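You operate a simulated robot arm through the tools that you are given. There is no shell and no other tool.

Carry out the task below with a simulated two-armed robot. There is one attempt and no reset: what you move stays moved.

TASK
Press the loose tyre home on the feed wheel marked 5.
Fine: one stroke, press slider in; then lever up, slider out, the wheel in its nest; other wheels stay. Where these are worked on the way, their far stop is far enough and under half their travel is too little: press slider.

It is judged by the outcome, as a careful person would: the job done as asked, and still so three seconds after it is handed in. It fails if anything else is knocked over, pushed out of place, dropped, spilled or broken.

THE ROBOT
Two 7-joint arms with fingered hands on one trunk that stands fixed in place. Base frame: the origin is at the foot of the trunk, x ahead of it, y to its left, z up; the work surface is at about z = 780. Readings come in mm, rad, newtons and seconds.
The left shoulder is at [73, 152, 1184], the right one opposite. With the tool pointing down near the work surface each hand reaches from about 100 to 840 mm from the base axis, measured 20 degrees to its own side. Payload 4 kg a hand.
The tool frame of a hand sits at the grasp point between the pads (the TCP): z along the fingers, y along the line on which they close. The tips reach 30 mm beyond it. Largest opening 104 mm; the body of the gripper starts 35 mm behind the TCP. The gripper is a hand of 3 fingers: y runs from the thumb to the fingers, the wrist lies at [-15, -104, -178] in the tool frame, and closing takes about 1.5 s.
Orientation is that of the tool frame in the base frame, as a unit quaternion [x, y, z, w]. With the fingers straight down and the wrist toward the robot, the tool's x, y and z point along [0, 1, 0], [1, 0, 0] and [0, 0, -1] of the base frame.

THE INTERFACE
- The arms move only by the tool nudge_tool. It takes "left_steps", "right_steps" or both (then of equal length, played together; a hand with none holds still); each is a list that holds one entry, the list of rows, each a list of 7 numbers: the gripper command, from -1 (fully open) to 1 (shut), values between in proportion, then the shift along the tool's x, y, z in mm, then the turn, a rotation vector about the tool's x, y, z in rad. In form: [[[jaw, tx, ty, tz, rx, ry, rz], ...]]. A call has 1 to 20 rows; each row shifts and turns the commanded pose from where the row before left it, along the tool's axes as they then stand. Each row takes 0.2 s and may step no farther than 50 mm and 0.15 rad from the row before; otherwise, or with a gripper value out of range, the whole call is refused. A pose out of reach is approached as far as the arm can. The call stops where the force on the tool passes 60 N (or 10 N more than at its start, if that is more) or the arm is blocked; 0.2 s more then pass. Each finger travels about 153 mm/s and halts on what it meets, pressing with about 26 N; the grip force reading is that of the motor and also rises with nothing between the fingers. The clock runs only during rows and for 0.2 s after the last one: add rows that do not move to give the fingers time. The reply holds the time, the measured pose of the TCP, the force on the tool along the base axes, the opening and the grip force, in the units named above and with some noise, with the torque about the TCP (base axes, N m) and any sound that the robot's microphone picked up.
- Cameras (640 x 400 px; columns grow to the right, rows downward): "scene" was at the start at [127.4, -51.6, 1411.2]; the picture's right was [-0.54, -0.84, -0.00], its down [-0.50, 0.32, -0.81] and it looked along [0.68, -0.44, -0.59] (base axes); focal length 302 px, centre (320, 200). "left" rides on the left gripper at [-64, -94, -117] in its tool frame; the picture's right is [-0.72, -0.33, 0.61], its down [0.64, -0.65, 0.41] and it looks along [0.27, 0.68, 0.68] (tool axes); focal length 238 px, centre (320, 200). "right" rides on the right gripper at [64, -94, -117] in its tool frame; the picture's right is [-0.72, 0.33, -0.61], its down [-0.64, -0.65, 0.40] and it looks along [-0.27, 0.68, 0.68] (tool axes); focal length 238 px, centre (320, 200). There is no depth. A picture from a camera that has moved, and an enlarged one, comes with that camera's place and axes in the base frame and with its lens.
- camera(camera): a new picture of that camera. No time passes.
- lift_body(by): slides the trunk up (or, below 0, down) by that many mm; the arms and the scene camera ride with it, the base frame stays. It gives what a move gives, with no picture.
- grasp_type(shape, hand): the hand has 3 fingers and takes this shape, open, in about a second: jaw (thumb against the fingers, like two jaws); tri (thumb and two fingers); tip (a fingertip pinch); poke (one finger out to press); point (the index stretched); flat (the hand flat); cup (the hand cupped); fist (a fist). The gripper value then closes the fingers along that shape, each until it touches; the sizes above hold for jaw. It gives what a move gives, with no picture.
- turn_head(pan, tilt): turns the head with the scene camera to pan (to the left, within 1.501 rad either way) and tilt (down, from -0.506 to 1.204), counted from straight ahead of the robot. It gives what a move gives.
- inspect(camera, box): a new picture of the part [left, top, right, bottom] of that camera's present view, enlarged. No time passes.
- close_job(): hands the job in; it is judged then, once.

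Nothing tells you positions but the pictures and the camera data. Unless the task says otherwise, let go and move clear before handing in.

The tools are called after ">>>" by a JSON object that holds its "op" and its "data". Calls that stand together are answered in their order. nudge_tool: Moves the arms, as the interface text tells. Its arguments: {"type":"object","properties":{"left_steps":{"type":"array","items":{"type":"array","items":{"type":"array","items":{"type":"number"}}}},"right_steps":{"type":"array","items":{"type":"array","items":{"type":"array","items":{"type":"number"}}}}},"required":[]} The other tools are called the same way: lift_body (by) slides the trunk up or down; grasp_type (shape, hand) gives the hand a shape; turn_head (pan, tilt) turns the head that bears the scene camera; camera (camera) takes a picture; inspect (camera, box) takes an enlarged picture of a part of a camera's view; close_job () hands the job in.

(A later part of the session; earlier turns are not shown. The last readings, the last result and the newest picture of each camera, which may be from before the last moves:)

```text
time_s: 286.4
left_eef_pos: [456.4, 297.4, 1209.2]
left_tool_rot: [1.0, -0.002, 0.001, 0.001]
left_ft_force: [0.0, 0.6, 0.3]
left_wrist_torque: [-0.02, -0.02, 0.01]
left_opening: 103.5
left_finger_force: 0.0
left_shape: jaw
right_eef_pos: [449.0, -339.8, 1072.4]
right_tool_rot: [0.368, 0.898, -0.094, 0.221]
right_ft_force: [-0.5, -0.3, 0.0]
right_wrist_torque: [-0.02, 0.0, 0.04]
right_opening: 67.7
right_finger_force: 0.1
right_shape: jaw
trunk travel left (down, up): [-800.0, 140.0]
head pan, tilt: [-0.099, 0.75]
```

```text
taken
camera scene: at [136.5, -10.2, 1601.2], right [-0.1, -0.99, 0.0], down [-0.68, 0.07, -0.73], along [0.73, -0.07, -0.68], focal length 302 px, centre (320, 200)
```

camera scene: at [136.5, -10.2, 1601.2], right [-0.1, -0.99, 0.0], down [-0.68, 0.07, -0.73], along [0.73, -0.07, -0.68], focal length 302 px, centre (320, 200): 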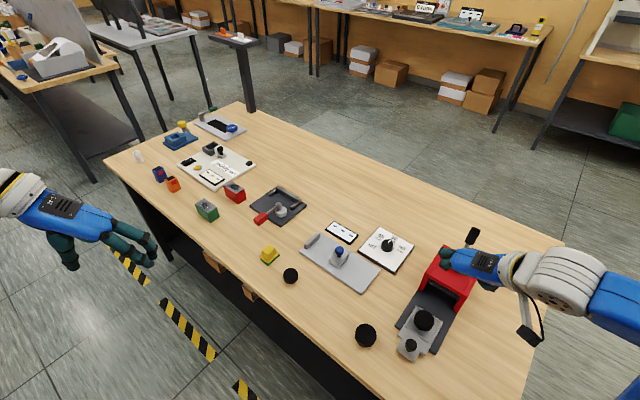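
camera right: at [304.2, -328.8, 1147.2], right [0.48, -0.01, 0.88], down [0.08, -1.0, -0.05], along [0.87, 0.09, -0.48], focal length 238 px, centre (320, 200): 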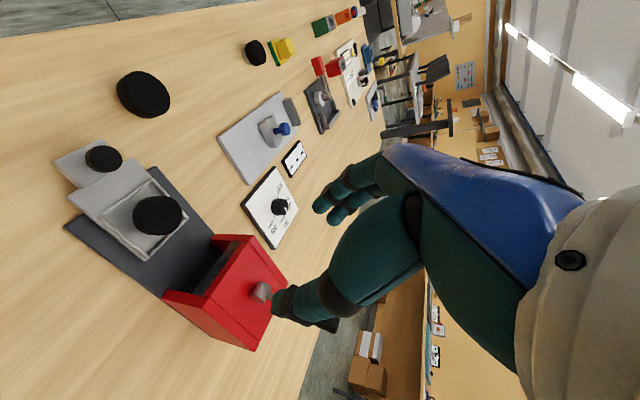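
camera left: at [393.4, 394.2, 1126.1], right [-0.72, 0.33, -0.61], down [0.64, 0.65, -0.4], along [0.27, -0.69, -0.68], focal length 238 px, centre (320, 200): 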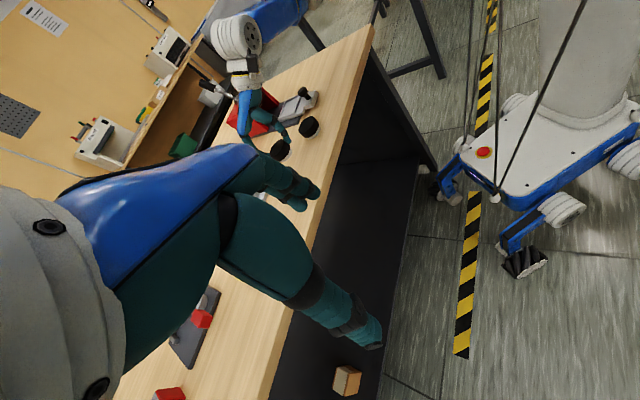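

>>> {"op": "nudge_tool", "data": {"right_steps": [[[-0.3, 38.3, 6.8, 22.7, 0, 0, 0], [-0.3, 38.3, 6.8, 22.7, 0, 0, 0], [-0.3, 38.3, 6.8, 22.7, 0, 0, 0], [-0.3, 38.1, 6.6, 22.8, 0, 0, 0], [-0.3, 0, 0, 0, 0, 0, 0]]]}}

>>> {"op": "camera", "data": {"camera": "right"}}

>>> {"op": "inspect", "data": {"camera": "scene", "box": [340, 220, 500, 370]}}

```text
time_s: 287.6
left_eef_pos: [455.8, 301.2, 1209.5]
left_tool_rot: [1.0, -0.002, 0.0, 0.0]
left_ft_force: [-0.3, 0.1, 0.6]
left_wrist_torque: [0.02, 0.04, 0.0]
left_opening: 103.7
left_finger_force: 0.0
left_shape: jaw
right_eef_pos: [402.1, -256.2, 922.6]
right_tool_rot: [0.368, 0.898, -0.096, 0.222]
right_ft_force: [-0.3, 0.8, -0.6]
right_wrist_torque: [0.0, 0.03, 0.0]
right_opening: 68.1
right_finger_force: 0.0
right_shape: jaw
trunk travel left (down, up): [-800.0, 140.0]
head pan, tilt: [-0.099, 0.75]
```

```text
taken
camera right: at [257.7, -243.4, 996.4], right [0.48, -0.01, 0.88], down [0.08, -1.0, -0.05], along [0.87, 0.09, -0.48], focal length 238 px, centre (320, 200)
```

right: 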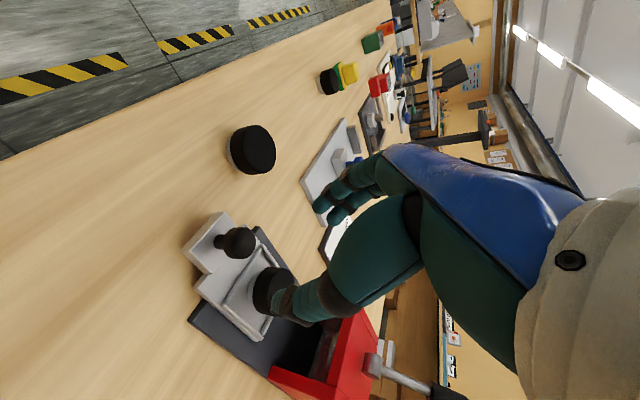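

```text
2.67 times, centred on (420, 295) of scene
camera zoom: at [136.1, -8.0, 1601.2], right [-0.1, -0.99, 0.0], down [-0.68, 0.07, -0.73], along [0.73, -0.07, -0.68], focal length 805 px, centre (53, -53)
```

zoom: 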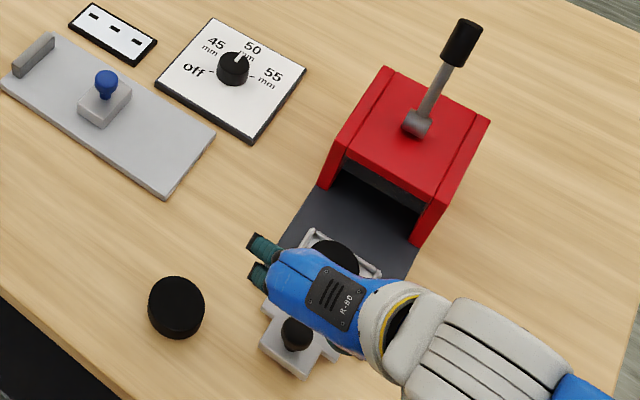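

>>> {"op": "nudge_tool", "data": {"right_steps": [[[-0.3, 18.2, 1.2, 33.9, 0, 0, 0], [-0.3, 18.1, 1.2, 33.9, 0, 0, 0], [-0.3, 0, 0, 0, 0, 0, 0]]]}}

>>> {"op": "camera", "data": {"camera": "right"}}

>>> {"op": "inspect", "data": {"camera": "scene", "box": [360, 280, 460, 380]}}

```text
time_s: 288.4
left_eef_pos: [456.2, 301.9, 1208.8]
left_tool_rot: [1.0, -0.002, 0.001, 0.001]
left_ft_force: [1.1, -0.3, 0.0]
left_wrist_torque: [-0.03, -0.02, -0.04]
left_opening: 103.9
left_finger_force: 0.0
left_shape: jaw
right_eef_pos: [403.5, -253.2, 847.1]
right_tool_rot: [0.368, 0.898, -0.096, 0.222]
right_ft_force: [-0.2, 0.4, 0.0]
right_wrist_torque: [0.02, 0.03, -0.04]
right_opening: 67.9
right_finger_force: 0.1
right_shape: jaw
trunk travel left (down, up): [-800.0, 140.0]
head pan, tilt: [-0.099, 0.75]
```

```text
taken
camera right: at [258.7, -241.9, 920.7], right [0.48, -0.01, 0.88], down [0.08, -1.0, -0.05], along [0.87, 0.09, -0.48], focal length 238 px, centre (320, 200)
```

right: 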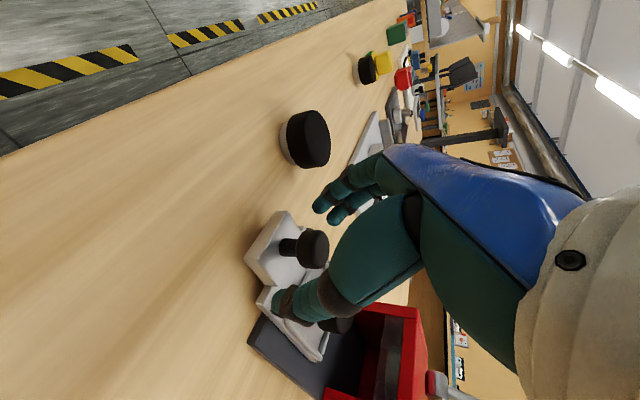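

```text
4.00 times, centred on (410, 330) of scene
camera zoom: at [136.1, -8.1, 1601.2], right [-0.1, -0.99, 0.0], down [-0.68, 0.07, -0.73], along [0.73, -0.07, -0.68], focal length 1207 px, centre (-40, -320)
```

zoom: 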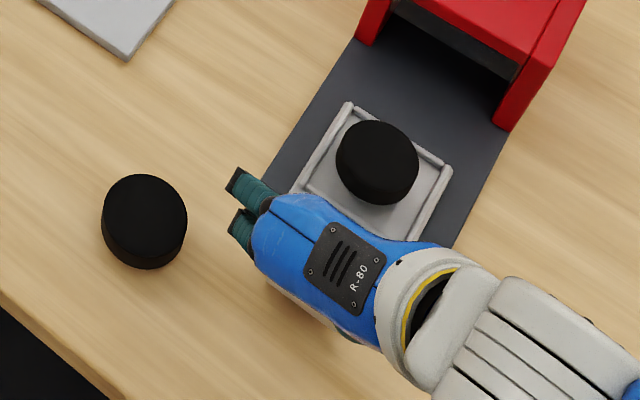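

>>> {"op": "nudge_tool", "data": {"right_steps": [[[0, 0, 0, 0, 0, 0, 0], [0.3, 0, 0, 0, 0, 0, 0], [0.6, 0, 0, 0, 0, 0, 0], [1, 0, 0, 0, 0, 0, 0], [1, 0, 0, 0, 0, 0, 0], [1, 0, 0, 0, 0, 0, 0]]]}}

>>> {"op": "inspect", "data": {"camera": "right", "box": [230, 170, 390, 340]}}

```text
time_s: 289.8
left_eef_pos: [456.3, 300.0, 1209.3]
left_tool_rot: [1.0, -0.002, 0.0, 0.0]
left_ft_force: [0.5, -0.6, 0.6]
left_wrist_torque: [0.0, 0.0, -0.04]
left_opening: 103.6
left_finger_force: 0.0
left_shape: jaw
right_eef_pos: [403.5, -254.8, 845.9]
right_tool_rot: [0.369, 0.898, -0.095, 0.222]
right_ft_force: [1.0, -0.4, -3.3]
right_wrist_torque: [0.01, 0.04, 0.0]
right_opening: 20.2
right_finger_force: 25.6
right_shape: jaw
trunk travel left (down, up): [-800.0, 140.0]
head pan, tilt: [-0.099, 0.75]
```

```text
2.35 times, centred on (310, 255) of right
camera zoom: at [258.8, -242.7, 920.7], right [0.48, -0.01, 0.88], down [0.08, -1.0, -0.05], along [0.87, 0.09, -0.48], focal length 561 px, centre (344, 71)
```

zoom: 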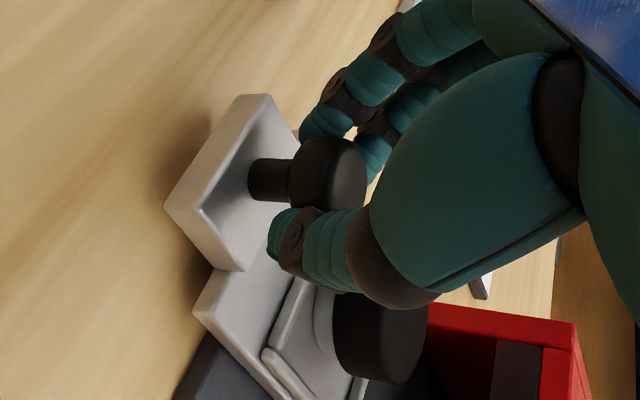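

The knob is gripped. I'll push the slider in along its axis in gentle steps, watching the forces.

>>> {"op": "nudge_tool", "data": {"right_steps": [[[1, -4.4, 0, 2.35, 0, 0, 0], [1, -4.4, 0, 2.35, 0, 0, 0], [1, -8.8, 0, 4.7, 0, 0, 0], [1, -8.8, 0, 4.7, 0, 0, 0], [1, 0, 0, 0, 0, 0, 0]]]}}

>>> {"op": "inspect", "data": {"camera": "scene", "box": [350, 230, 500, 380]}}

```text
time_s: 291.0
left_eef_pos: [455.9, 300.5, 1209.6]
left_tool_rot: [1.0, -0.002, 0.0, 0.0]
left_ft_force: [0.3, 0.1, -0.1]
left_wrist_torque: [-0.02, -0.04, 0.0]
left_opening: 103.5
left_finger_force: 0.1
left_shape: jaw
right_eef_pos: [425.0, -276.6, 845.9]
right_tool_rot: [0.368, 0.898, -0.097, 0.222]
right_ft_force: [-1.1, -0.1, -2.7]
right_wrist_torque: [-0.01, 0.08, 0.0]
right_opening: 19.9
right_finger_force: 26.3
right_shape: jaw
trunk travel left (down, up): [-800.0, 140.0]
head pan, tilt: [-0.099, 0.75]
```

```text
2.67 times, centred on (425, 305) of scene
camera zoom: at [135.6, -8.7, 1601.2], right [-0.1, -0.99, 0.0], down [-0.68, 0.07, -0.73], along [0.73, -0.07, -0.68], focal length 805 px, centre (40, -80)
```

zoom: 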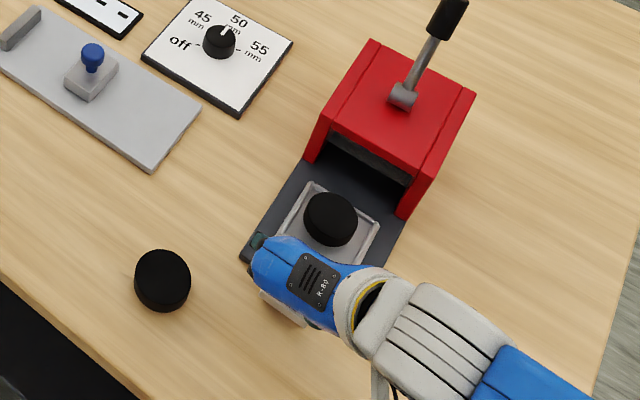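

>>> {"op": "nudge_tool", "data": {"right_steps": [[[1, -8.8, 0, 4.7, 0, 0, 0], [1, -8.8, 0, 4.7, 0, 0, 0], [1, -8.8, 0, 4.7, 0, 0, 0], [1, -8.8, 0, 4.7, 0, 0, 0], [1, -8.8, 0, 4.7, 0, 0, 0], [1, 0, 0, 0, 0, 0, 0]]]}}

>>> {"op": "inspect", "data": {"camera": "scene", "box": [350, 230, 500, 380]}}

>>> {"op": "camera", "data": {"camera": "right"}}

```text
time_s: 292.4
left_eef_pos: [455.3, 300.6, 1208.6]
left_tool_rot: [1.0, -0.001, 0.001, 0.0]
left_ft_force: [0.1, -0.1, 0.7]
left_wrist_torque: [-0.03, 0.02, 0.01]
left_opening: 103.8
left_finger_force: 0.1
left_shape: jaw
right_eef_pos: [460.4, -311.1, 846.7]
right_tool_rot: [0.368, 0.898, -0.096, 0.222]
right_ft_force: [-1.9, 0.0, -3.6]
right_wrist_torque: [-0.01, 0.08, 0.01]
right_opening: 20.1
right_finger_force: 26.3
right_shape: jaw
trunk travel left (down, up): [-800.0, 140.0]
head pan, tilt: [-0.099, 0.75]
```

```text
2.67 times, centred on (425, 305) of scene
camera zoom: at [136.3, -9.3, 1601.2], right [-0.1, -0.99, 0.0], down [-0.68, 0.07, -0.73], along [0.73, -0.07, -0.68], focal length 805 px, centre (40, -80)
```

zoom: 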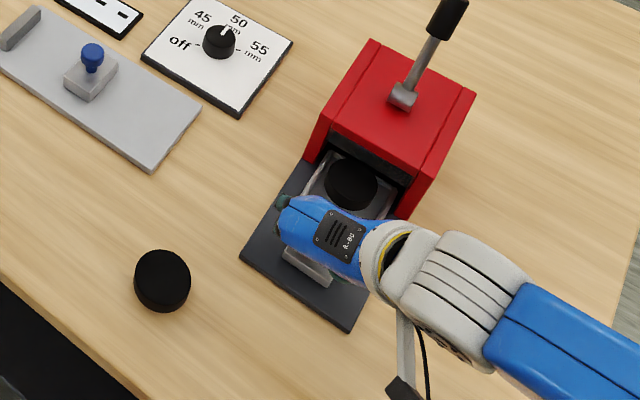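

```text
taken
camera right: at [315.1, -298.9, 920.4], right [0.48, -0.01, 0.88], down [0.08, -1.0, -0.05], along [0.87, 0.09, -0.48], focal length 238 px, centre (320, 200)
```

right: 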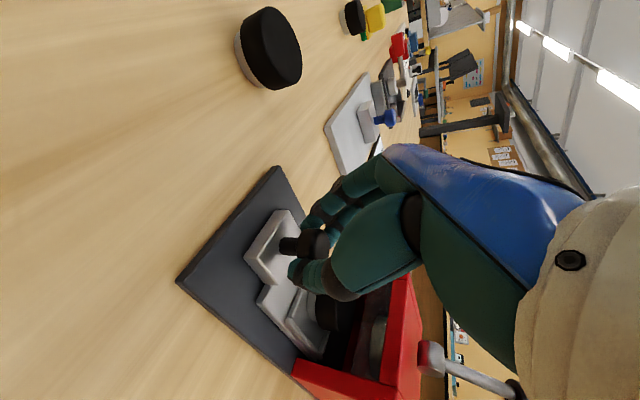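

>>> {"op": "nudge_tool", "data": {"right_steps": [[[1, -5.3, 0, 2.8, 0, 0, 0], [1, -5.3, 0, 2.8, 0, 0, 0], [1, -5.3, 0, 2.8, 0, 0, 0], [1, -5.3, 0, 2.8, 0, 0, 0], [1, 0, 0, 0, 0, 0, 0]]]}}

>>> {"op": "inspect", "data": {"camera": "scene", "box": [350, 230, 500, 380]}}

>>> {"op": "inspect", "data": {"camera": "right", "box": [220, 200, 440, 400]}}

```text
time_s: 293.6
left_eef_pos: [456.2, 300.6, 1208.8]
left_tool_rot: [1.0, -0.002, 0.001, 0.001]
left_ft_force: [0.5, -0.1, -0.7]
left_wrist_torque: [-0.01, 0.01, 0.0]
left_opening: 103.9
left_finger_force: 0.0
left_shape: jaw
right_eef_pos: [475.7, -327.9, 845.0]
right_tool_rot: [0.368, 0.898, -0.096, 0.222]
right_ft_force: [-0.9, 1.6, 0.0]
right_wrist_torque: [-0.02, 0.05, 0.0]
right_opening: 19.8
right_finger_force: 25.7
right_shape: jaw
trunk travel left (down, up): [-800.0, 140.0]
head pan, tilt: [-0.099, 0.75]
```

```text
2.67 times, centred on (425, 305) of scene
camera zoom: at [135.7, -8.2, 1601.3], right [-0.1, -0.99, 0.0], down [-0.68, 0.07, -0.73], along [0.73, -0.07, -0.68], focal length 805 px, centre (40, -80)
```

zoom: 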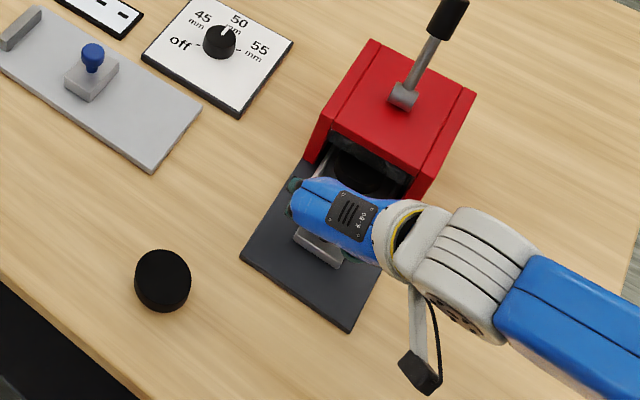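

```text
2.00 times, centred on (330, 300) of right
camera zoom: at [331.7, -315.9, 919.8], right [0.48, -0.01, 0.88], down [0.08, -1.0, -0.05], along [0.87, 0.09, -0.48], focal length 477 px, centre (300, 0)
```

zoom: 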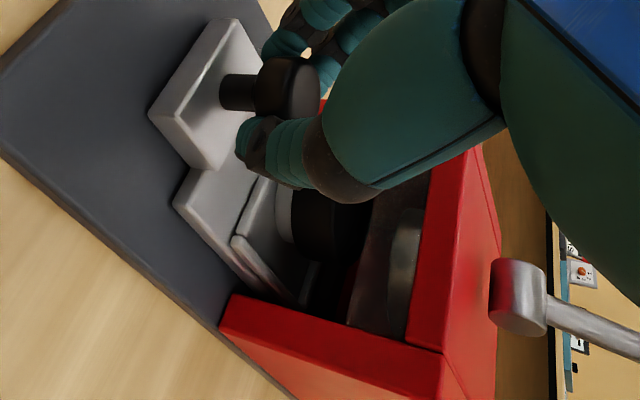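

>>> {"op": "nudge_tool", "data": {"right_steps": [[[1, -5.3, 0, 2.8, 0, 0, 0], [1, -5.3, 0, 2.8, 0, 0, 0], [1, -5.3, 0, 2.8, 0, 0, 0], [1, -5.3, 0, 2.8, 0, 0, 0], [1, 0, 0, 0, 0, 0, 0]]]}}

>>> {"op": "inspect", "data": {"camera": "scene", "box": [350, 230, 500, 380]}}

>>> {"op": "inspect", "data": {"camera": "right", "box": [220, 200, 440, 400]}}

```text
time_s: 294.8
left_eef_pos: [455.2, 301.2, 1209.9]
left_tool_rot: [1.0, -0.002, 0.001, 0.0]
left_ft_force: [-0.7, -0.3, 0.5]
left_wrist_torque: [0.01, 0.03, 0.03]
left_opening: 103.8
left_finger_force: 0.2
left_shape: jaw
right_eef_pos: [493.8, -344.8, 846.1]
right_tool_rot: [0.369, 0.898, -0.096, 0.222]
right_ft_force: [-1.9, 0.1, 1.9]
right_wrist_torque: [-0.08, 0.06, -0.01]
right_opening: 20.5
right_finger_force: 26.1
right_shape: jaw
trunk travel left (down, up): [-800.0, 140.0]
head pan, tilt: [-0.099, 0.75]
```

```text
2.67 times, centred on (425, 305) of scene
camera zoom: at [135.0, -8.4, 1601.3], right [-0.1, -0.99, 0.0], down [-0.68, 0.07, -0.73], along [0.73, -0.07, -0.68], focal length 805 px, centre (40, -80)
```

zoom: 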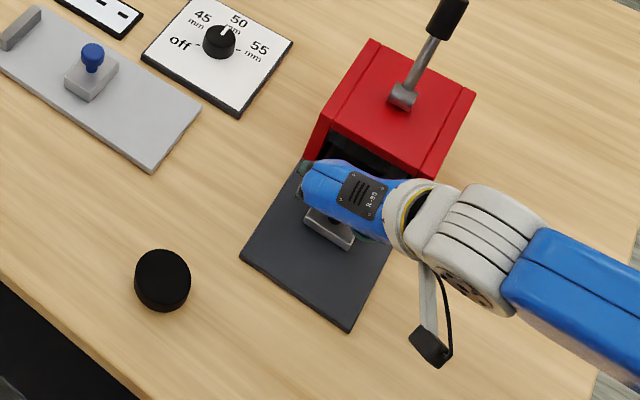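

```text
2.00 times, centred on (330, 300) of right
camera zoom: at [348.7, -332.7, 919.6], right [0.48, -0.01, 0.88], down [0.08, -1.0, -0.05], along [0.87, 0.09, -0.48], focal length 477 px, centre (300, 0)
```

zoom: 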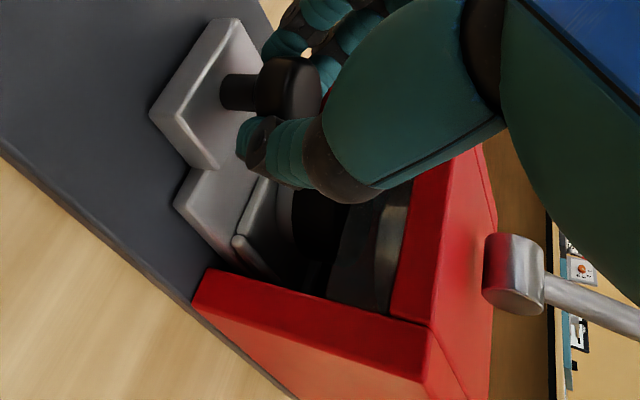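

>>> {"op": "nudge_tool", "data": {"right_steps": [[[1, -3.5, 0, 1.9, 0, 0, 0], [1, -3.5, 0, 1.9, 0, 0, 0], [1, -3.5, 0, 1.9, 0, 0, 0], [1, 0, 0, 0, 0, 0, 0]]]}}

>>> {"op": "inspect", "data": {"camera": "right", "box": [220, 200, 440, 400]}}

```text
time_s: 295.8
left_eef_pos: [455.7, 299.7, 1208.9]
left_tool_rot: [1.0, -0.002, 0.001, 0.0]
left_ft_force: [0.2, 0.5, 0.7]
left_wrist_torque: [-0.03, 0.02, 0.01]
left_opening: 103.7
left_finger_force: 0.1
left_shape: jaw
right_eef_pos: [501.8, -353.7, 845.3]
right_tool_rot: [0.368, 0.898, -0.097, 0.222]
right_ft_force: [-2.8, 0.2, 1.2]
right_wrist_torque: [-0.08, 0.09, -0.03]
right_opening: 20.3
right_finger_force: 26.6
right_shape: jaw
trunk travel left (down, up): [-800.0, 140.0]
head pan, tilt: [-0.099, 0.75]
```

```text
2.00 times, centred on (330, 300) of right
camera zoom: at [357.3, -341.2, 919.6], right [0.48, -0.01, 0.88], down [0.08, -1.0, -0.05], along [0.87, 0.09, -0.48], focal length 477 px, centre (300, 0)
```

zoom: 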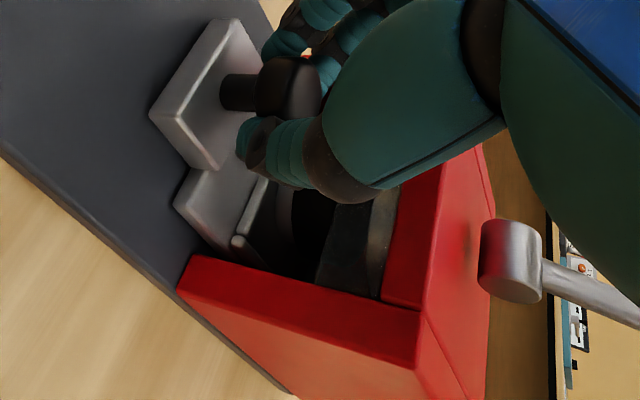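

>>> {"op": "nudge_tool", "data": {"right_steps": [[[1, -2.6, 0, 1.4, 0, 0, 0], [1, -2.6, 0, 1.4, 0, 0, 0], [1, -2.6, 0, 1.4, 0, 0, 0], [1, -2.6, 0, 1.4, 0, 0, 0], [1, 0, 0, 0, 0, 0, 0]]]}}

>>> {"op": "inspect", "data": {"camera": "right", "box": [220, 200, 440, 400]}}

>>> {"op": "inspect", "data": {"camera": "scene", "box": [350, 230, 500, 380]}}

```text
time_s: 297.0
left_eef_pos: [453.9, 300.6, 1210.3]
left_tool_rot: [1.0, -0.002, 0.001, -0.001]
left_ft_force: [0.0, 0.0, 0.5]
left_wrist_torque: [-0.01, 0.01, -0.03]
left_opening: 103.8
left_finger_force: 0.0
left_shape: jaw
right_eef_pos: [510.9, -361.7, 845.1]
right_tool_rot: [0.368, 0.898, -0.095, 0.223]
right_ft_force: [-4.3, -1.8, 3.5]
right_wrist_torque: [-0.14, 0.15, -0.05]
right_opening: 20.1
right_finger_force: 26.8
right_shape: jaw
trunk travel left (down, up): [-800.0, 140.0]
head pan, tilt: [-0.099, 0.75]
```

```text
2.00 times, centred on (330, 300) of right
camera zoom: at [365.6, -349.5, 919.3], right [0.48, -0.01, 0.88], down [0.08, -1.0, -0.05], along [0.87, 0.09, -0.48], focal length 477 px, centre (300, 0)
```

zoom: 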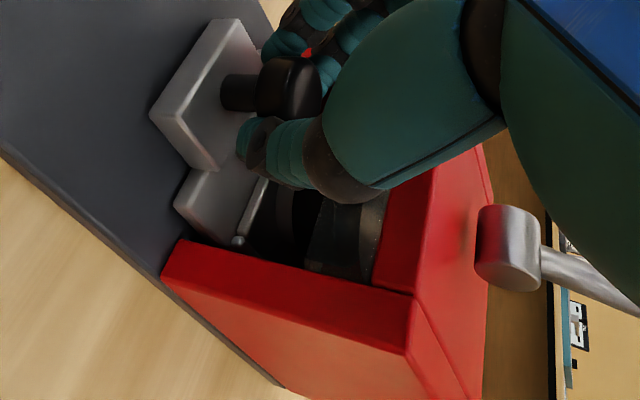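

```text
2.67 times, centred on (425, 305) of scene
camera zoom: at [134.6, -9.0, 1601.4], right [-0.1, -0.99, 0.0], down [-0.68, 0.07, -0.73], along [0.73, -0.07, -0.68], focal length 805 px, centre (40, -80)
```

zoom: 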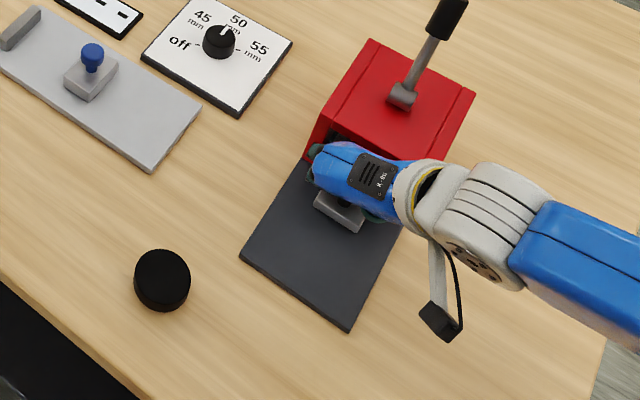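

>>> {"op": "nudge_tool", "data": {"right_steps": [[[1, -1.8, 0, 0.95, 0, 0, 0], [1, -1.8, 0, 0.95, 0, 0, 0], [1, -1.8, 0, 0.95, 0, 0, 0], [1, 0, 0, 0, 0, 0, 0]]]}}

>>> {"op": "inspect", "data": {"camera": "right", "box": [220, 200, 440, 400]}}

```text
time_s: 298.0
left_eef_pos: [455.6, 300.5, 1210.0]
left_tool_rot: [1.0, -0.001, 0.0, 0.001]
left_ft_force: [-0.2, -0.6, -0.4]
left_wrist_torque: [-0.02, 0.01, 0.02]
left_opening: 103.9
left_finger_force: 0.0
left_shape: jaw
right_eef_pos: [514.3, -365.1, 845.2]
right_tool_rot: [0.368, 0.898, -0.096, 0.222]
right_ft_force: [-7.8, 1.8, 2.7]
right_wrist_torque: [-0.11, 0.17, -0.06]
right_opening: 20.3
right_finger_force: 26.1
right_shape: jaw
trunk travel left (down, up): [-800.0, 140.0]
head pan, tilt: [-0.099, 0.75]
```

```text
2.00 times, centred on (330, 300) of right
camera zoom: at [369.1, -352.8, 919.4], right [0.48, -0.01, 0.88], down [0.08, -1.0, -0.05], along [0.87, 0.09, -0.48], focal length 477 px, centre (300, 0)
```

zoom: 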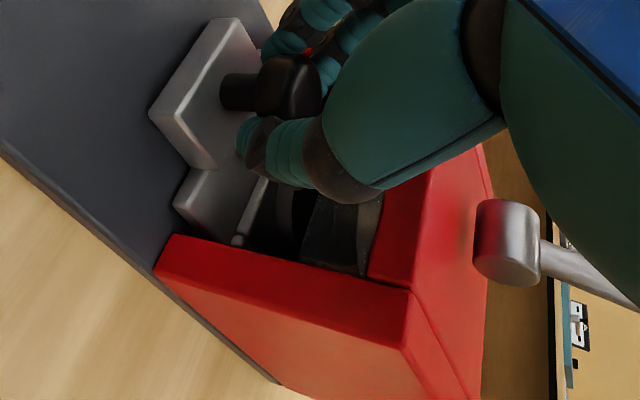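

>>> {"op": "nudge_tool", "data": {"right_steps": [[[1, -1.8, 0, 0.95, 0, 0, 0], [1, -1.8, 0, 0.95, 0, 0, 0], [1, -1.8, 0, 0.95, 0, 0, 0], [1, 0, 0, 0, 0, 0, 0]]]}}

>>> {"op": "camera", "data": {"camera": "right"}}

>>> {"op": "inspect", "data": {"camera": "scene", "box": [370, 240, 470, 330]}}

```text
time_s: 299.0
left_eef_pos: [453.7, 303.6, 1210.0]
left_tool_rot: [1.0, -0.001, 0.002, 0.001]
left_ft_force: [0.8, -0.5, 0.2]
left_wrist_torque: [-0.01, -0.03, 0.01]
left_opening: 103.7
left_finger_force: 0.1
left_shape: jaw
right_eef_pos: [516.2, -367.6, 845.9]
right_tool_rot: [0.368, 0.898, -0.096, 0.221]
right_ft_force: [-20.0, 9.9, -0.5]
right_wrist_torque: [0.04, 0.57, 0.03]
right_opening: 20.7
right_finger_force: 26.2
right_shape: jaw
trunk travel left (down, up): [-800.0, 140.0]
head pan, tilt: [-0.099, 0.75]
```

```text
taken
camera right: at [370.9, -354.6, 920.0], right [0.48, -0.01, 0.88], down [0.08, -1.0, -0.05], along [0.87, 0.09, -0.48], focal length 238 px, centre (320, 200)
```

right: 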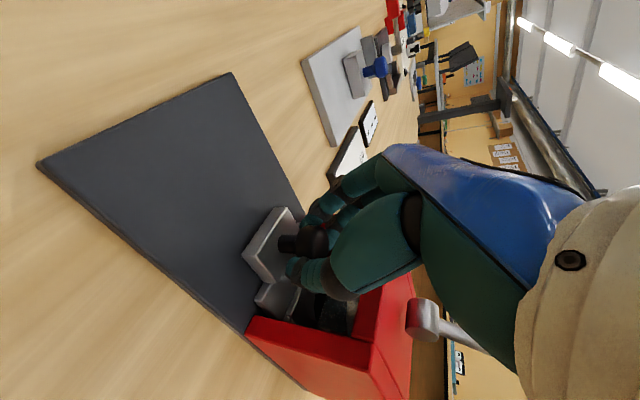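

```text
4.44 times, centred on (420, 285) of scene
camera zoom: at [131.1, -4.9, 1601.6], right [-0.1, -0.99, 0.0], down [-0.68, 0.07, -0.73], along [0.73, -0.07, -0.68], focal length 1341 px, centre (-124, -178)
```

zoom: 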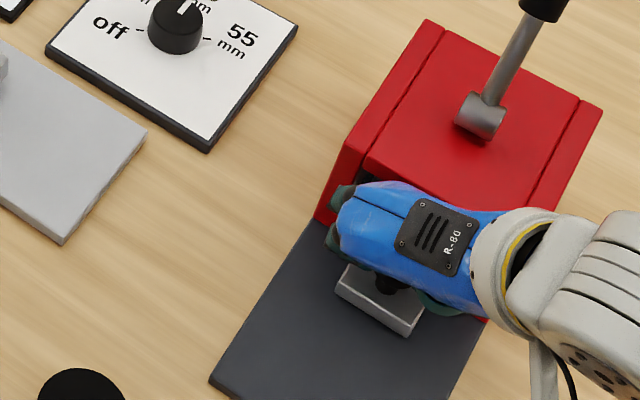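

The push meets resistance after about 160 mm. I'll let go of the knob, back away and look at how far in the slider sits.

>>> {"op": "nudge_tool", "data": {"right_steps": [[[1, 1.8, 0, -0.95, 0, 0, 0], [0.6, 0, 0, 0, 0, 0, 0], [0.3, 0, 0, 0, 0, 0, 0], [0, 0, 0, 0, 0, 0, 0], [0, 8, 0, -16, 0, 0, 0], [0, 8, 0, -16, 0, 0, 0], [0, 20, 0, -25, 0, 0, 0], [0, 30, 0, -25, 0, 0, 0], [0, 30, 0, -25, 0, 0, 0], [0, 0, 0, 0, 0, 0, 0]]]}}

>>> {"op": "camera", "data": {"camera": "right"}}

>>> {"op": "inspect", "data": {"camera": "scene", "box": [360, 230, 480, 350]}}

```text
time_s: 301.2
left_eef_pos: [456.1, 301.7, 1209.1]
left_tool_rot: [1.0, -0.001, 0.0, 0.001]
left_ft_force: [0.5, -0.4, -0.4]
left_wrist_torque: [0.01, -0.05, -0.01]
left_opening: 103.8
left_finger_force: 0.0
left_shape: jaw
right_eef_pos: [419.6, -272.4, 895.5]
right_tool_rot: [0.368, 0.898, -0.096, 0.222]
right_ft_force: [-0.1, -0.7, 1.0]
right_wrist_torque: [0.04, 0.04, 0.03]
right_opening: 51.6
right_finger_force: 0.1
right_shape: jaw
trunk travel left (down, up): [-800.0, 140.0]
head pan, tilt: [-0.099, 0.75]
```

```text
taken
camera right: at [275.5, -260.3, 969.0], right [0.48, -0.01, 0.88], down [0.08, -1.0, -0.05], along [0.87, 0.09, -0.48], focal length 238 px, centre (320, 200)
```

right: 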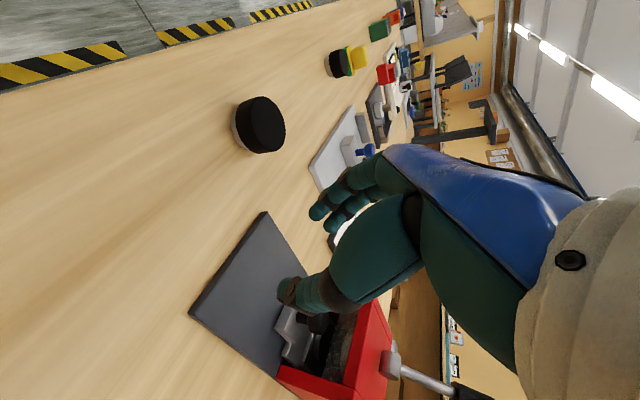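

```text
3.33 times, centred on (420, 290) of scene
camera zoom: at [136.8, -7.5, 1601.2], right [-0.1, -0.99, 0.0], down [-0.68, 0.07, -0.73], along [0.73, -0.07, -0.68], focal length 1006 px, centre (-13, -100)
```

zoom: 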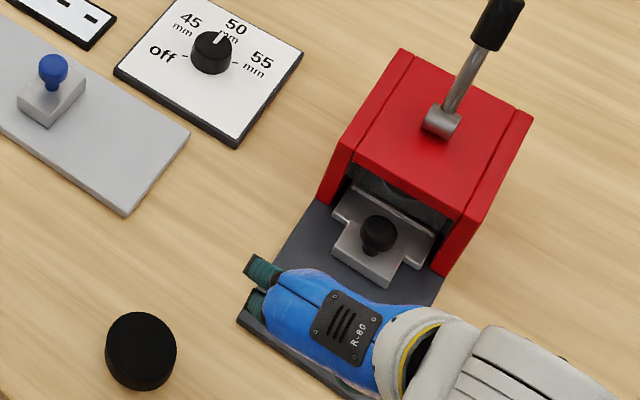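

>>> {"op": "nudge_tool", "data": {"right_steps": [[[0.5, 0, 0, 0, 0, 0, 0], [1, 0, 0, 0, 0, 0, 0], [1, 0, 0, 0, 0, 0, 0], [1, -18.8, 0.1, 27.8, 0, 0, 0], [1, -18.8, 0.1, 27.8, 0, 0, 0], [1, -18.8, 0.1, 27.8, 0, 0, 0], [1, 0, 0, 0, 0, 0, 0]]]}}

>>> {"op": "inspect", "data": {"camera": "right", "box": [200, 180, 420, 400]}}

>>> {"op": "inspect", "data": {"camera": "scene", "box": [360, 230, 480, 350]}}

```text
time_s: 302.8
left_eef_pos: [455.1, 300.4, 1209.3]
left_tool_rot: [1.0, -0.001, 0.001, 0.0]
left_ft_force: [0.2, 0.2, -0.1]
left_wrist_torque: [0.02, 0.01, -0.01]
left_opening: 103.7
left_finger_force: 0.1
left_shape: jaw
right_eef_pos: [483.9, -336.0, 846.5]
right_tool_rot: [0.369, 0.898, -0.095, 0.222]
right_ft_force: [0.8, -0.7, -0.6]
right_wrist_torque: [0.01, 0.01, -0.01]
right_opening: 0.2
right_finger_force: 25.7
right_shape: jaw
trunk travel left (down, up): [-800.0, 140.0]
head pan, tilt: [-0.099, 0.75]
```

```text
1.82 times, centred on (310, 290) of right
camera zoom: at [339.8, -324.3, 921.5], right [0.48, -0.01, 0.88], down [0.08, -1.0, -0.05], along [0.87, 0.09, -0.48], focal length 433 px, centre (338, 36)
```

zoom: 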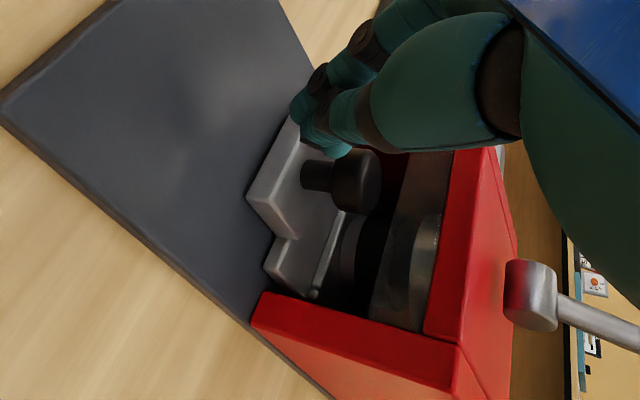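

```text
3.33 times, centred on (420, 290) of scene
camera zoom: at [136.0, -8.9, 1601.2], right [-0.1, -0.99, 0.0], down [-0.68, 0.07, -0.73], along [0.73, -0.07, -0.68], focal length 1006 px, centre (-13, -100)
```

zoom: 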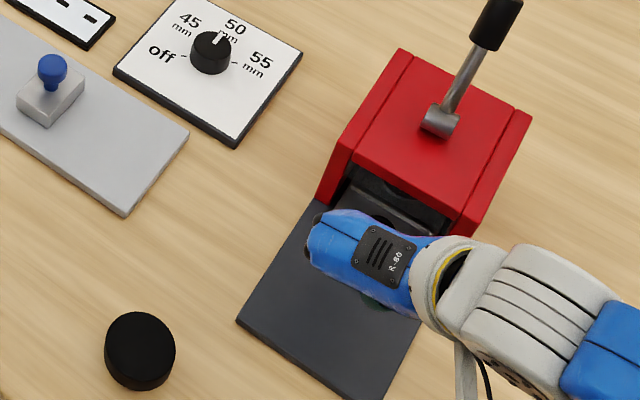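

>>> {"op": "nudge_tool", "data": {"right_steps": [[[1, -2.6, 0, 1.4, 0, 0, 0], [1, -2.6, 0, 1.4, 0, 0, 0], [1, -2.6, 0, 1.4, 0, 0, 0], [1, -2.6, 0, 1.4, 0, 0, 0], [1, -2.6, 0, 1.4, 0, 0, 0], [1, -2.6, 0, 1.4, 0, 0, 0], [1, 0, 0, 0, 0, 0, 0]]]}}

>>> {"op": "inspect", "data": {"camera": "right", "box": [200, 180, 420, 400]}}

```text
time_s: 304.4
left_eef_pos: [453.1, 305.7, 1208.5]
left_tool_rot: [1.0, -0.002, 0.001, 0.003]
left_ft_force: [0.5, 0.3, 0.6]
left_wrist_torque: [-0.02, 0.02, -0.01]
left_opening: 104.0
left_finger_force: 0.1
left_shape: jaw
right_eef_pos: [492.5, -341.8, 847.8]
right_tool_rot: [0.367, 0.899, -0.096, 0.221]
right_ft_force: [-23.8, 26.3, -7.0]
right_wrist_torque: [0.62, 0.5, -0.04]
right_opening: 0.0
right_finger_force: 26.0
right_shape: jaw
trunk travel left (down, up): [-800.0, 140.0]
head pan, tilt: [-0.099, 0.75]
```

```text
1.82 times, centred on (310, 290) of right
camera zoom: at [348.3, -329.6, 922.1], right [0.48, -0.01, 0.87], down [0.08, -1.0, -0.05], along [0.87, 0.1, -0.48], focal length 433 px, centre (338, 36)
```

zoom: 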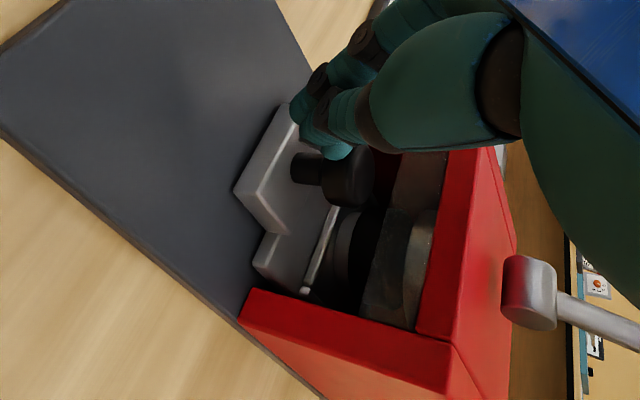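

The slider is at its far stop (about 160 mm in, firm resistance). I'll back the hand off and study the lever.

>>> {"op": "nudge_tool", "data": {"right_steps": [[[1, 6, 0, -3, 0, 0, 0], [1, 18, 0, -20, 0, 0, 0], [1, 25, 0, -35, 0, 0, 0], [1, 25, 0, -35, 0, 0, 0], [1, 20, 0, -40, 0, 0, 0], [1, 0, 0, 0, 0, 0, 0]]]}}

>>> {"op": "camera", "data": {"camera": "right"}}

>>> {"op": "inspect", "data": {"camera": "scene", "box": [380, 200, 520, 330]}}

```text
time_s: 305.8
left_eef_pos: [455.9, 298.7, 1210.3]
left_tool_rot: [1.0, -0.001, 0.0, -0.001]
left_ft_force: [0.1, 0.1, 0.5]
left_wrist_torque: [0.03, 0.04, 0.02]
left_opening: 103.7
left_finger_force: 0.1
left_shape: jaw
right_eef_pos: [394.5, -247.9, 921.1]
right_tool_rot: [0.368, 0.898, -0.095, 0.222]
right_ft_force: [-0.3, -1.3, 0.4]
right_wrist_torque: [0.01, -0.01, 0.04]
right_opening: 0.0
right_finger_force: 26.3
right_shape: jaw
trunk travel left (down, up): [-800.0, 140.0]
head pan, tilt: [-0.099, 0.75]
```

```text
taken
camera right: at [250.6, -235.7, 994.3], right [0.48, -0.01, 0.88], down [0.08, -1.0, -0.05], along [0.87, 0.09, -0.48], focal length 238 px, centre (320, 200)
```

right: 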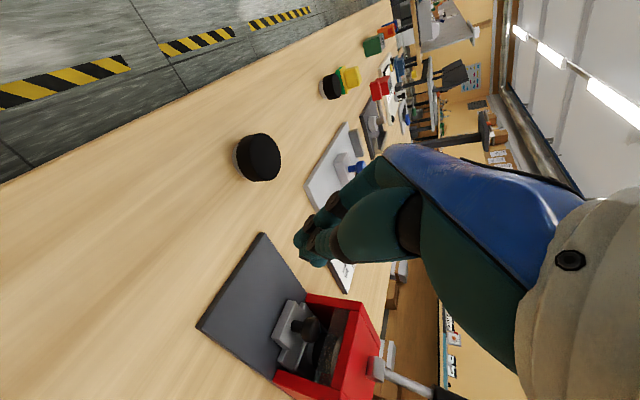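

```text
3.08 times, centred on (450, 265) of scene
camera zoom: at [136.3, -10.3, 1601.2], right [-0.1, -0.99, 0.0], down [-0.68, 0.07, -0.73], along [0.73, -0.07, -0.68], focal length 928 px, centre (-80, 0)
```

zoom: 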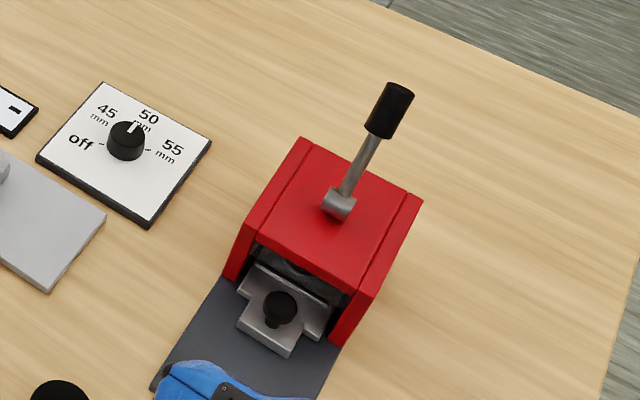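

The lever pivots at about (571, -427, 903) with its handle end at (618, -472, 998), leaning back in the slider's plane. I'll bring the right hand, fingers open, up in front of and above the handle.

>>> {"op": "nudge_tool", "data": {"right_steps": [[[-0.3, -42.5, -0.4, -0.8, 0, 0, 0], [-0.3, -42.5, -0.4, -0.8, 0, 0, 0], [-0.3, -42.5, -0.4, -0.8, 0, 0, 0], [-0.3, -42.5, -0.4, -0.8, 0, 0, 0], [-0.3, -42.5, -0.4, -0.8, 0, 0, 0], [-0.3, -42.5, -0.4, -0.8, 0, 0, 0], [-0.3, -42.5, -0.4, -0.8, 0, 0, 0], [-0.3, 0, 0, 0, 0, 0, 0]]]}}

>>> {"op": "camera", "data": {"camera": "right"}}

>>> {"op": "inspect", "data": {"camera": "scene", "box": [390, 180, 530, 330]}}

```text
time_s: 307.6
left_eef_pos: [455.3, 299.2, 1210.5]
left_tool_rot: [1.0, -0.002, 0.001, 0.0]
left_ft_force: [0.0, 0.3, 0.9]
left_wrist_torque: [0.01, 0.0, -0.03]
left_opening: 103.6
left_finger_force: 0.1
left_shape: jaw
right_eef_pos: [578.8, -428.8, 1066.4]
right_tool_rot: [0.367, 0.898, -0.096, 0.222]
right_ft_force: [0.5, 0.5, 0.1]
right_wrist_torque: [0.0, 0.02, -0.01]
right_opening: 67.0
right_finger_force: 0.0
right_shape: jaw
trunk travel left (down, up): [-800.0, 140.0]
head pan, tilt: [-0.099, 0.75]
```

```text
taken
camera right: at [434.4, -416.9, 1139.6], right [0.48, -0.01, 0.88], down [0.08, -1.0, -0.05], along [0.87, 0.09, -0.48], focal length 238 px, centre (320, 200)
```

right: 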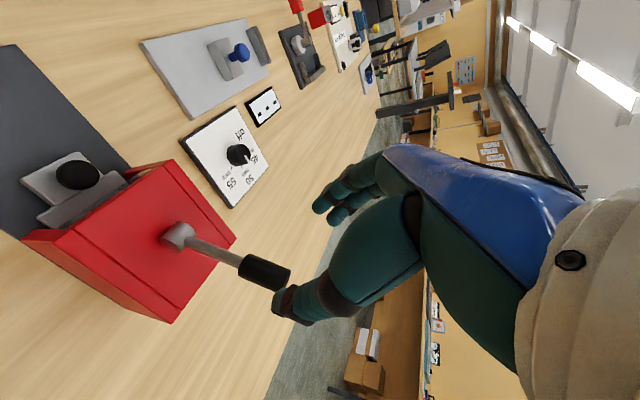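

```text
2.67 times, centred on (460, 255) of scene
camera zoom: at [136.6, -9.7, 1601.2], right [-0.1, -0.99, 0.0], down [-0.68, 0.07, -0.73], along [0.73, -0.07, -0.68], focal length 805 px, centre (-53, 53)
```

zoom: 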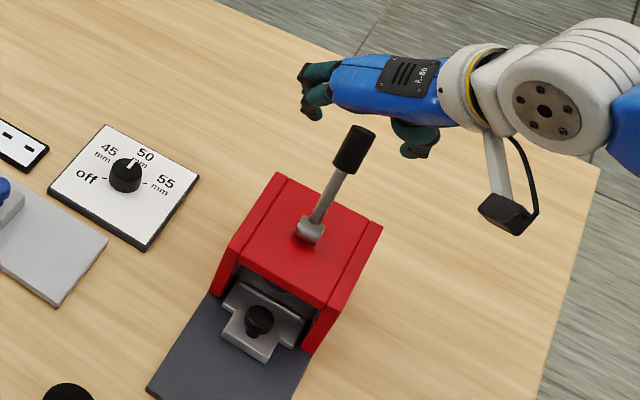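

>>> {"op": "nudge_tool", "data": {"right_steps": [[[-0.3, -0.5, -0.5, 20, 0, 0, 0], [-0.3, -0.5, -0.5, 20, 0, 0, 0], [-0.3, -0.4, -0.4, 20, 0, 0, 0], [-0.3, -0.4, -0.4, 20, 0, 0, 0], [-0.3, 0, 0, 0, 0, 0, 0]]]}}

>>> {"op": "inspect", "data": {"camera": "right", "box": [200, 150, 400, 350]}}

>>> {"op": "inspect", "data": {"camera": "scene", "box": [400, 190, 520, 310]}}

```text
time_s: 308.8
left_eef_pos: [455.9, 300.3, 1210.5]
left_tool_rot: [1.0, -0.001, 0.001, 0.0]
left_ft_force: [-0.1, 0.3, 0.5]
left_wrist_torque: [-0.01, 0.0, -0.03]
left_opening: 103.7
left_finger_force: 0.1
left_shape: jaw
right_eef_pos: [605.4, -459.3, 996.4]
right_tool_rot: [0.367, 0.899, -0.095, 0.221]
right_ft_force: [-0.3, -0.5, -0.1]
right_wrist_torque: [0.0, 0.03, 0.0]
right_opening: 67.3
right_finger_force: 0.0
right_shape: jaw
trunk travel left (down, up): [-800.0, 140.0]
head pan, tilt: [-0.099, 0.75]
```

```text
2.00 times, centred on (300, 250) of right
camera zoom: at [460.4, -447.0, 1069.2], right [0.48, -0.01, 0.88], down [0.08, -1.0, -0.05], along [0.87, 0.09, -0.48], focal length 477 px, centre (360, 100)
```

zoom: 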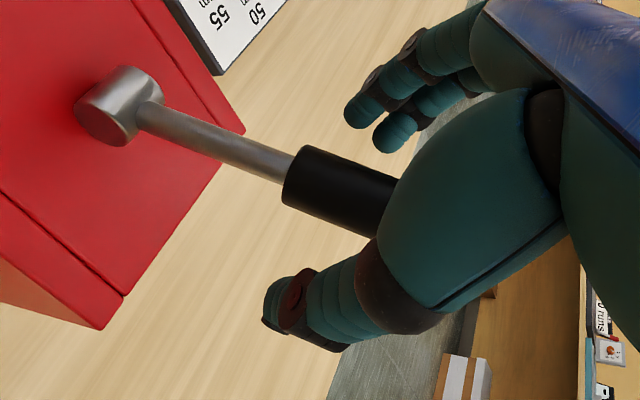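

```text
3.33 times, centred on (460, 250) of scene
camera zoom: at [137.2, -9.5, 1601.1], right [-0.1, -0.99, 0.0], down [-0.68, 0.07, -0.73], along [0.73, -0.07, -0.68], focal length 1006 px, centre (-147, 33)
```

zoom: 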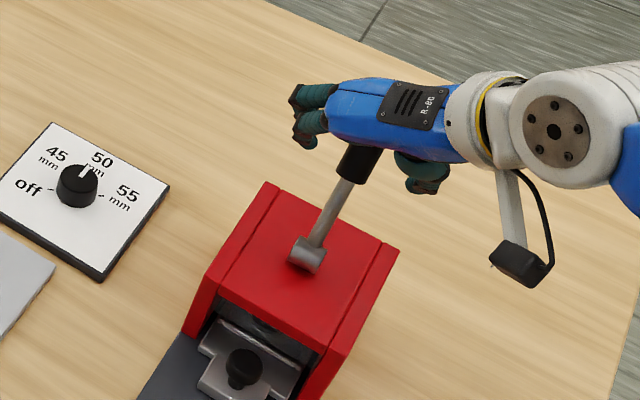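

>>> {"op": "nudge_tool", "data": {"right_steps": [[[0, 0, 0, 0, 0, 0, 0], [0.3, 0, 0, 0, 0, 0, 0], [0.6, 0, 0, 0, 0, 0, 0], [1, 0, 0, 0, 0, 0, 0], [1, 0, 0, 0, 0, 0, 0], [1, 0, 0, 0, 0, 0, 0]]]}}

>>> {"op": "inspect", "data": {"camera": "right", "box": [200, 150, 400, 350]}}

```text
time_s: 310.2
left_eef_pos: [455.5, 299.3, 1209.9]
left_tool_rot: [1.0, -0.002, 0.0, 0.0]
left_ft_force: [0.3, 0.0, 0.3]
left_wrist_torque: [-0.01, 0.01, 0.05]
left_opening: 103.7
left_finger_force: 0.0
left_shape: jaw
right_eef_pos: [605.2, -459.0, 994.7]
right_tool_rot: [0.368, 0.898, -0.095, 0.221]
right_ft_force: [1.0, 1.1, -1.6]
right_wrist_torque: [0.11, -0.04, 0.05]
right_opening: 17.4
right_finger_force: 25.5
right_shape: jaw
trunk travel left (down, up): [-800.0, 140.0]
head pan, tilt: [-0.099, 0.75]
```

```text
2.00 times, centred on (300, 250) of right
camera zoom: at [460.5, -446.8, 1069.2], right [0.48, -0.01, 0.88], down [0.08, -1.0, -0.05], along [0.87, 0.09, -0.48], focal length 477 px, centre (360, 100)
```

zoom: 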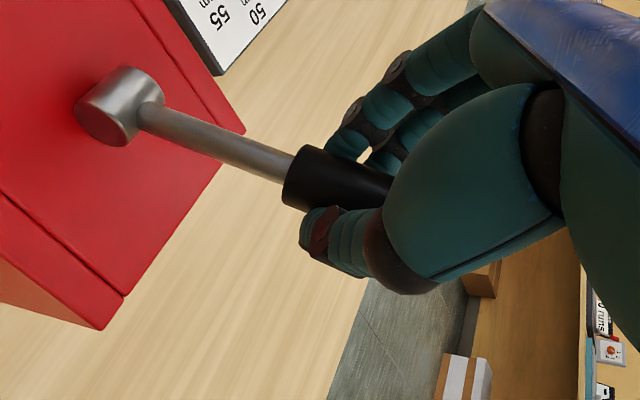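

The handle is held. I'll test a small pull forward along its arc.

>>> {"op": "nudge_tool", "data": {"right_steps": [[[1, 4.25, 0, -6.7, 0, 0, 0], [1, 4.25, 0, -6.7, 0, 0, 0], [1, 0, 0, 0, 0, 0, 0]]]}}

>>> {"op": "inspect", "data": {"camera": "right", "box": [160, 150, 400, 350]}}

>>> {"op": "inspect", "data": {"camera": "scene", "box": [400, 190, 520, 310]}}

```text
time_s: 311.0
left_eef_pos: [458.3, 299.7, 1209.5]
left_tool_rot: [1.0, -0.003, 0.001, 0.0]
left_ft_force: [0.6, -0.1, -0.4]
left_wrist_torque: [-0.01, 0.01, 0.0]
left_opening: 103.8
left_finger_force: 0.0
left_shape: jaw
right_eef_pos: [595.7, -450.7, 1001.9]
right_tool_rot: [0.368, 0.898, -0.095, 0.22]
right_ft_force: [3.9, -0.3, -6.9]
right_wrist_torque: [0.05, -0.14, 0.06]
right_opening: 17.4
right_finger_force: 26.3
right_shape: jaw
trunk travel left (down, up): [-800.0, 140.0]
head pan, tilt: [-0.099, 0.75]
```

```text
2.00 times, centred on (280, 250) of right
camera zoom: at [451.4, -438.3, 1076.2], right [0.48, -0.01, 0.87], down [0.08, -1.0, -0.05], along [0.87, 0.09, -0.48], focal length 477 px, centre (400, 100)
```

zoom: 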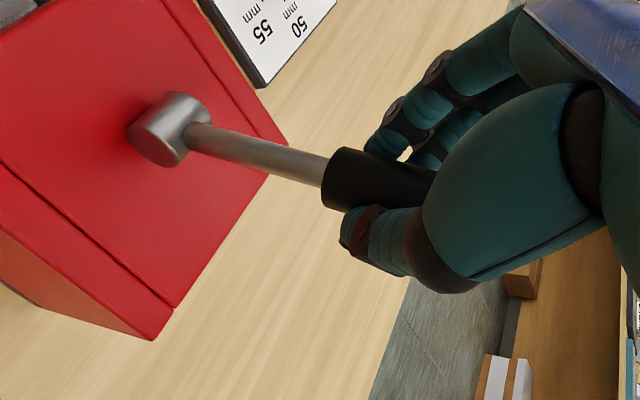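

```text
3.33 times, centred on (460, 250) of scene
camera zoom: at [140.0, -10.4, 1600.8], right [-0.1, -0.99, 0.0], down [-0.68, 0.07, -0.73], along [0.72, -0.07, -0.69], focal length 1006 px, centre (-147, 33)
```

zoom: 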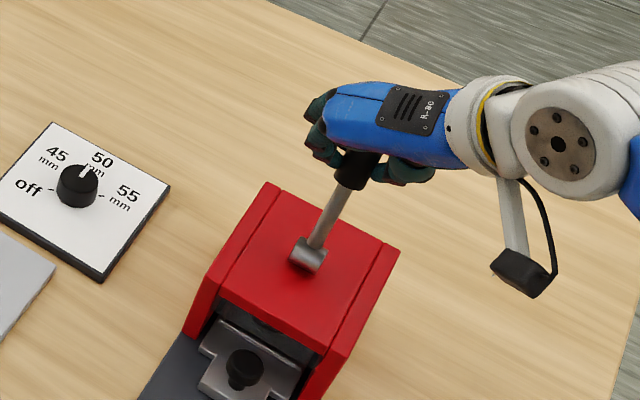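

The lever follows freely. I'll continue pulling it over along its arc.

>>> {"op": "nudge_tool", "data": {"right_steps": [[[1, 5.5, 0, -6.2, 0, 0, 0], [1, 5.6, 0, -6.1, 0, 0, 0], [1, 6.5, 0, -5.1, 0, 0, 0], [1, 6.6, 0, -5, 0, 0, 0], [1, 7.3, 0, -3.9, 0, 0, 0], [1, 7.4, 0, -3.8, 0, 0, 0], [1, 7.8, 0, -2.6, 0, 0, 0], [1, 7.9, 0, -2.5, 0, 0, 0], [1, 0, 0, 0, 0, 0, 0]]]}}

>>> {"op": "inspect", "data": {"camera": "right", "box": [120, 150, 400, 350]}}

>>> {"op": "inspect", "data": {"camera": "scene", "box": [390, 200, 510, 320]}}

```text
time_s: 313.0
left_eef_pos: [458.5, 297.1, 1209.2]
left_tool_rot: [1.0, -0.002, -0.001, -0.002]
left_ft_force: [-0.1, -0.7, 0.3]
left_wrist_torque: [0.03, 0.01, -0.02]
left_opening: 103.7
left_finger_force: 0.1
left_shape: jaw
right_eef_pos: [550.6, -407.1, 1005.5]
right_tool_rot: [0.369, 0.898, -0.094, 0.22]
right_ft_force: [7.5, -5.5, -11.4]
right_wrist_torque: [-0.08, -0.16, 0.03]
right_opening: 16.8
right_finger_force: 26.0
right_shape: jaw
trunk travel left (down, up): [-800.0, 140.0]
head pan, tilt: [-0.099, 0.75]
```

```text
2.00 times, centred on (260, 250) of right
camera zoom: at [406.7, -394.3, 1080.6], right [0.48, -0.01, 0.87], down [0.08, -1.0, -0.05], along [0.87, 0.09, -0.48], focal length 477 px, centre (440, 100)
```

zoom: 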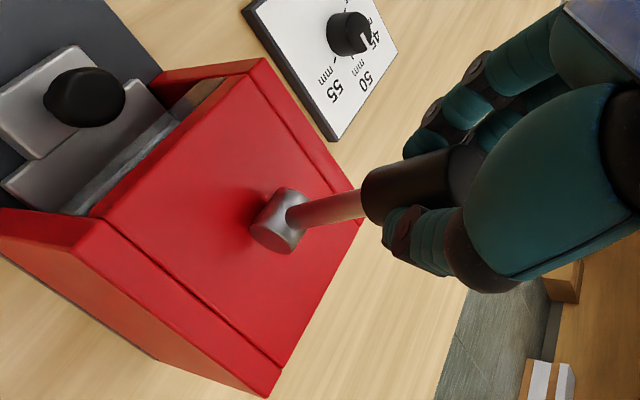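

```text
3.33 times, centred on (450, 260) of scene
camera zoom: at [141.7, -14.4, 1600.6], right [-0.1, -0.99, 0.0], down [-0.68, 0.07, -0.73], along [0.72, -0.07, -0.69], focal length 1006 px, centre (-113, 0)
```

zoom: 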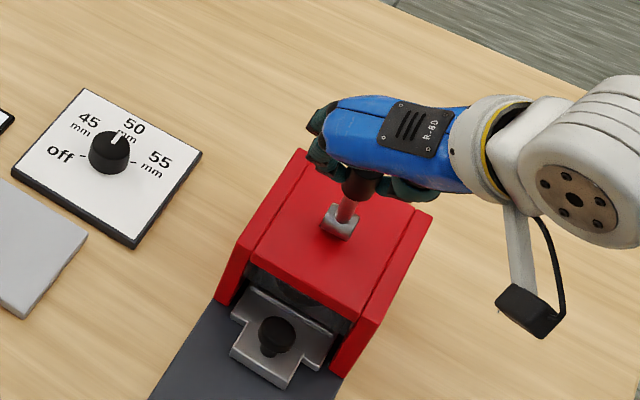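

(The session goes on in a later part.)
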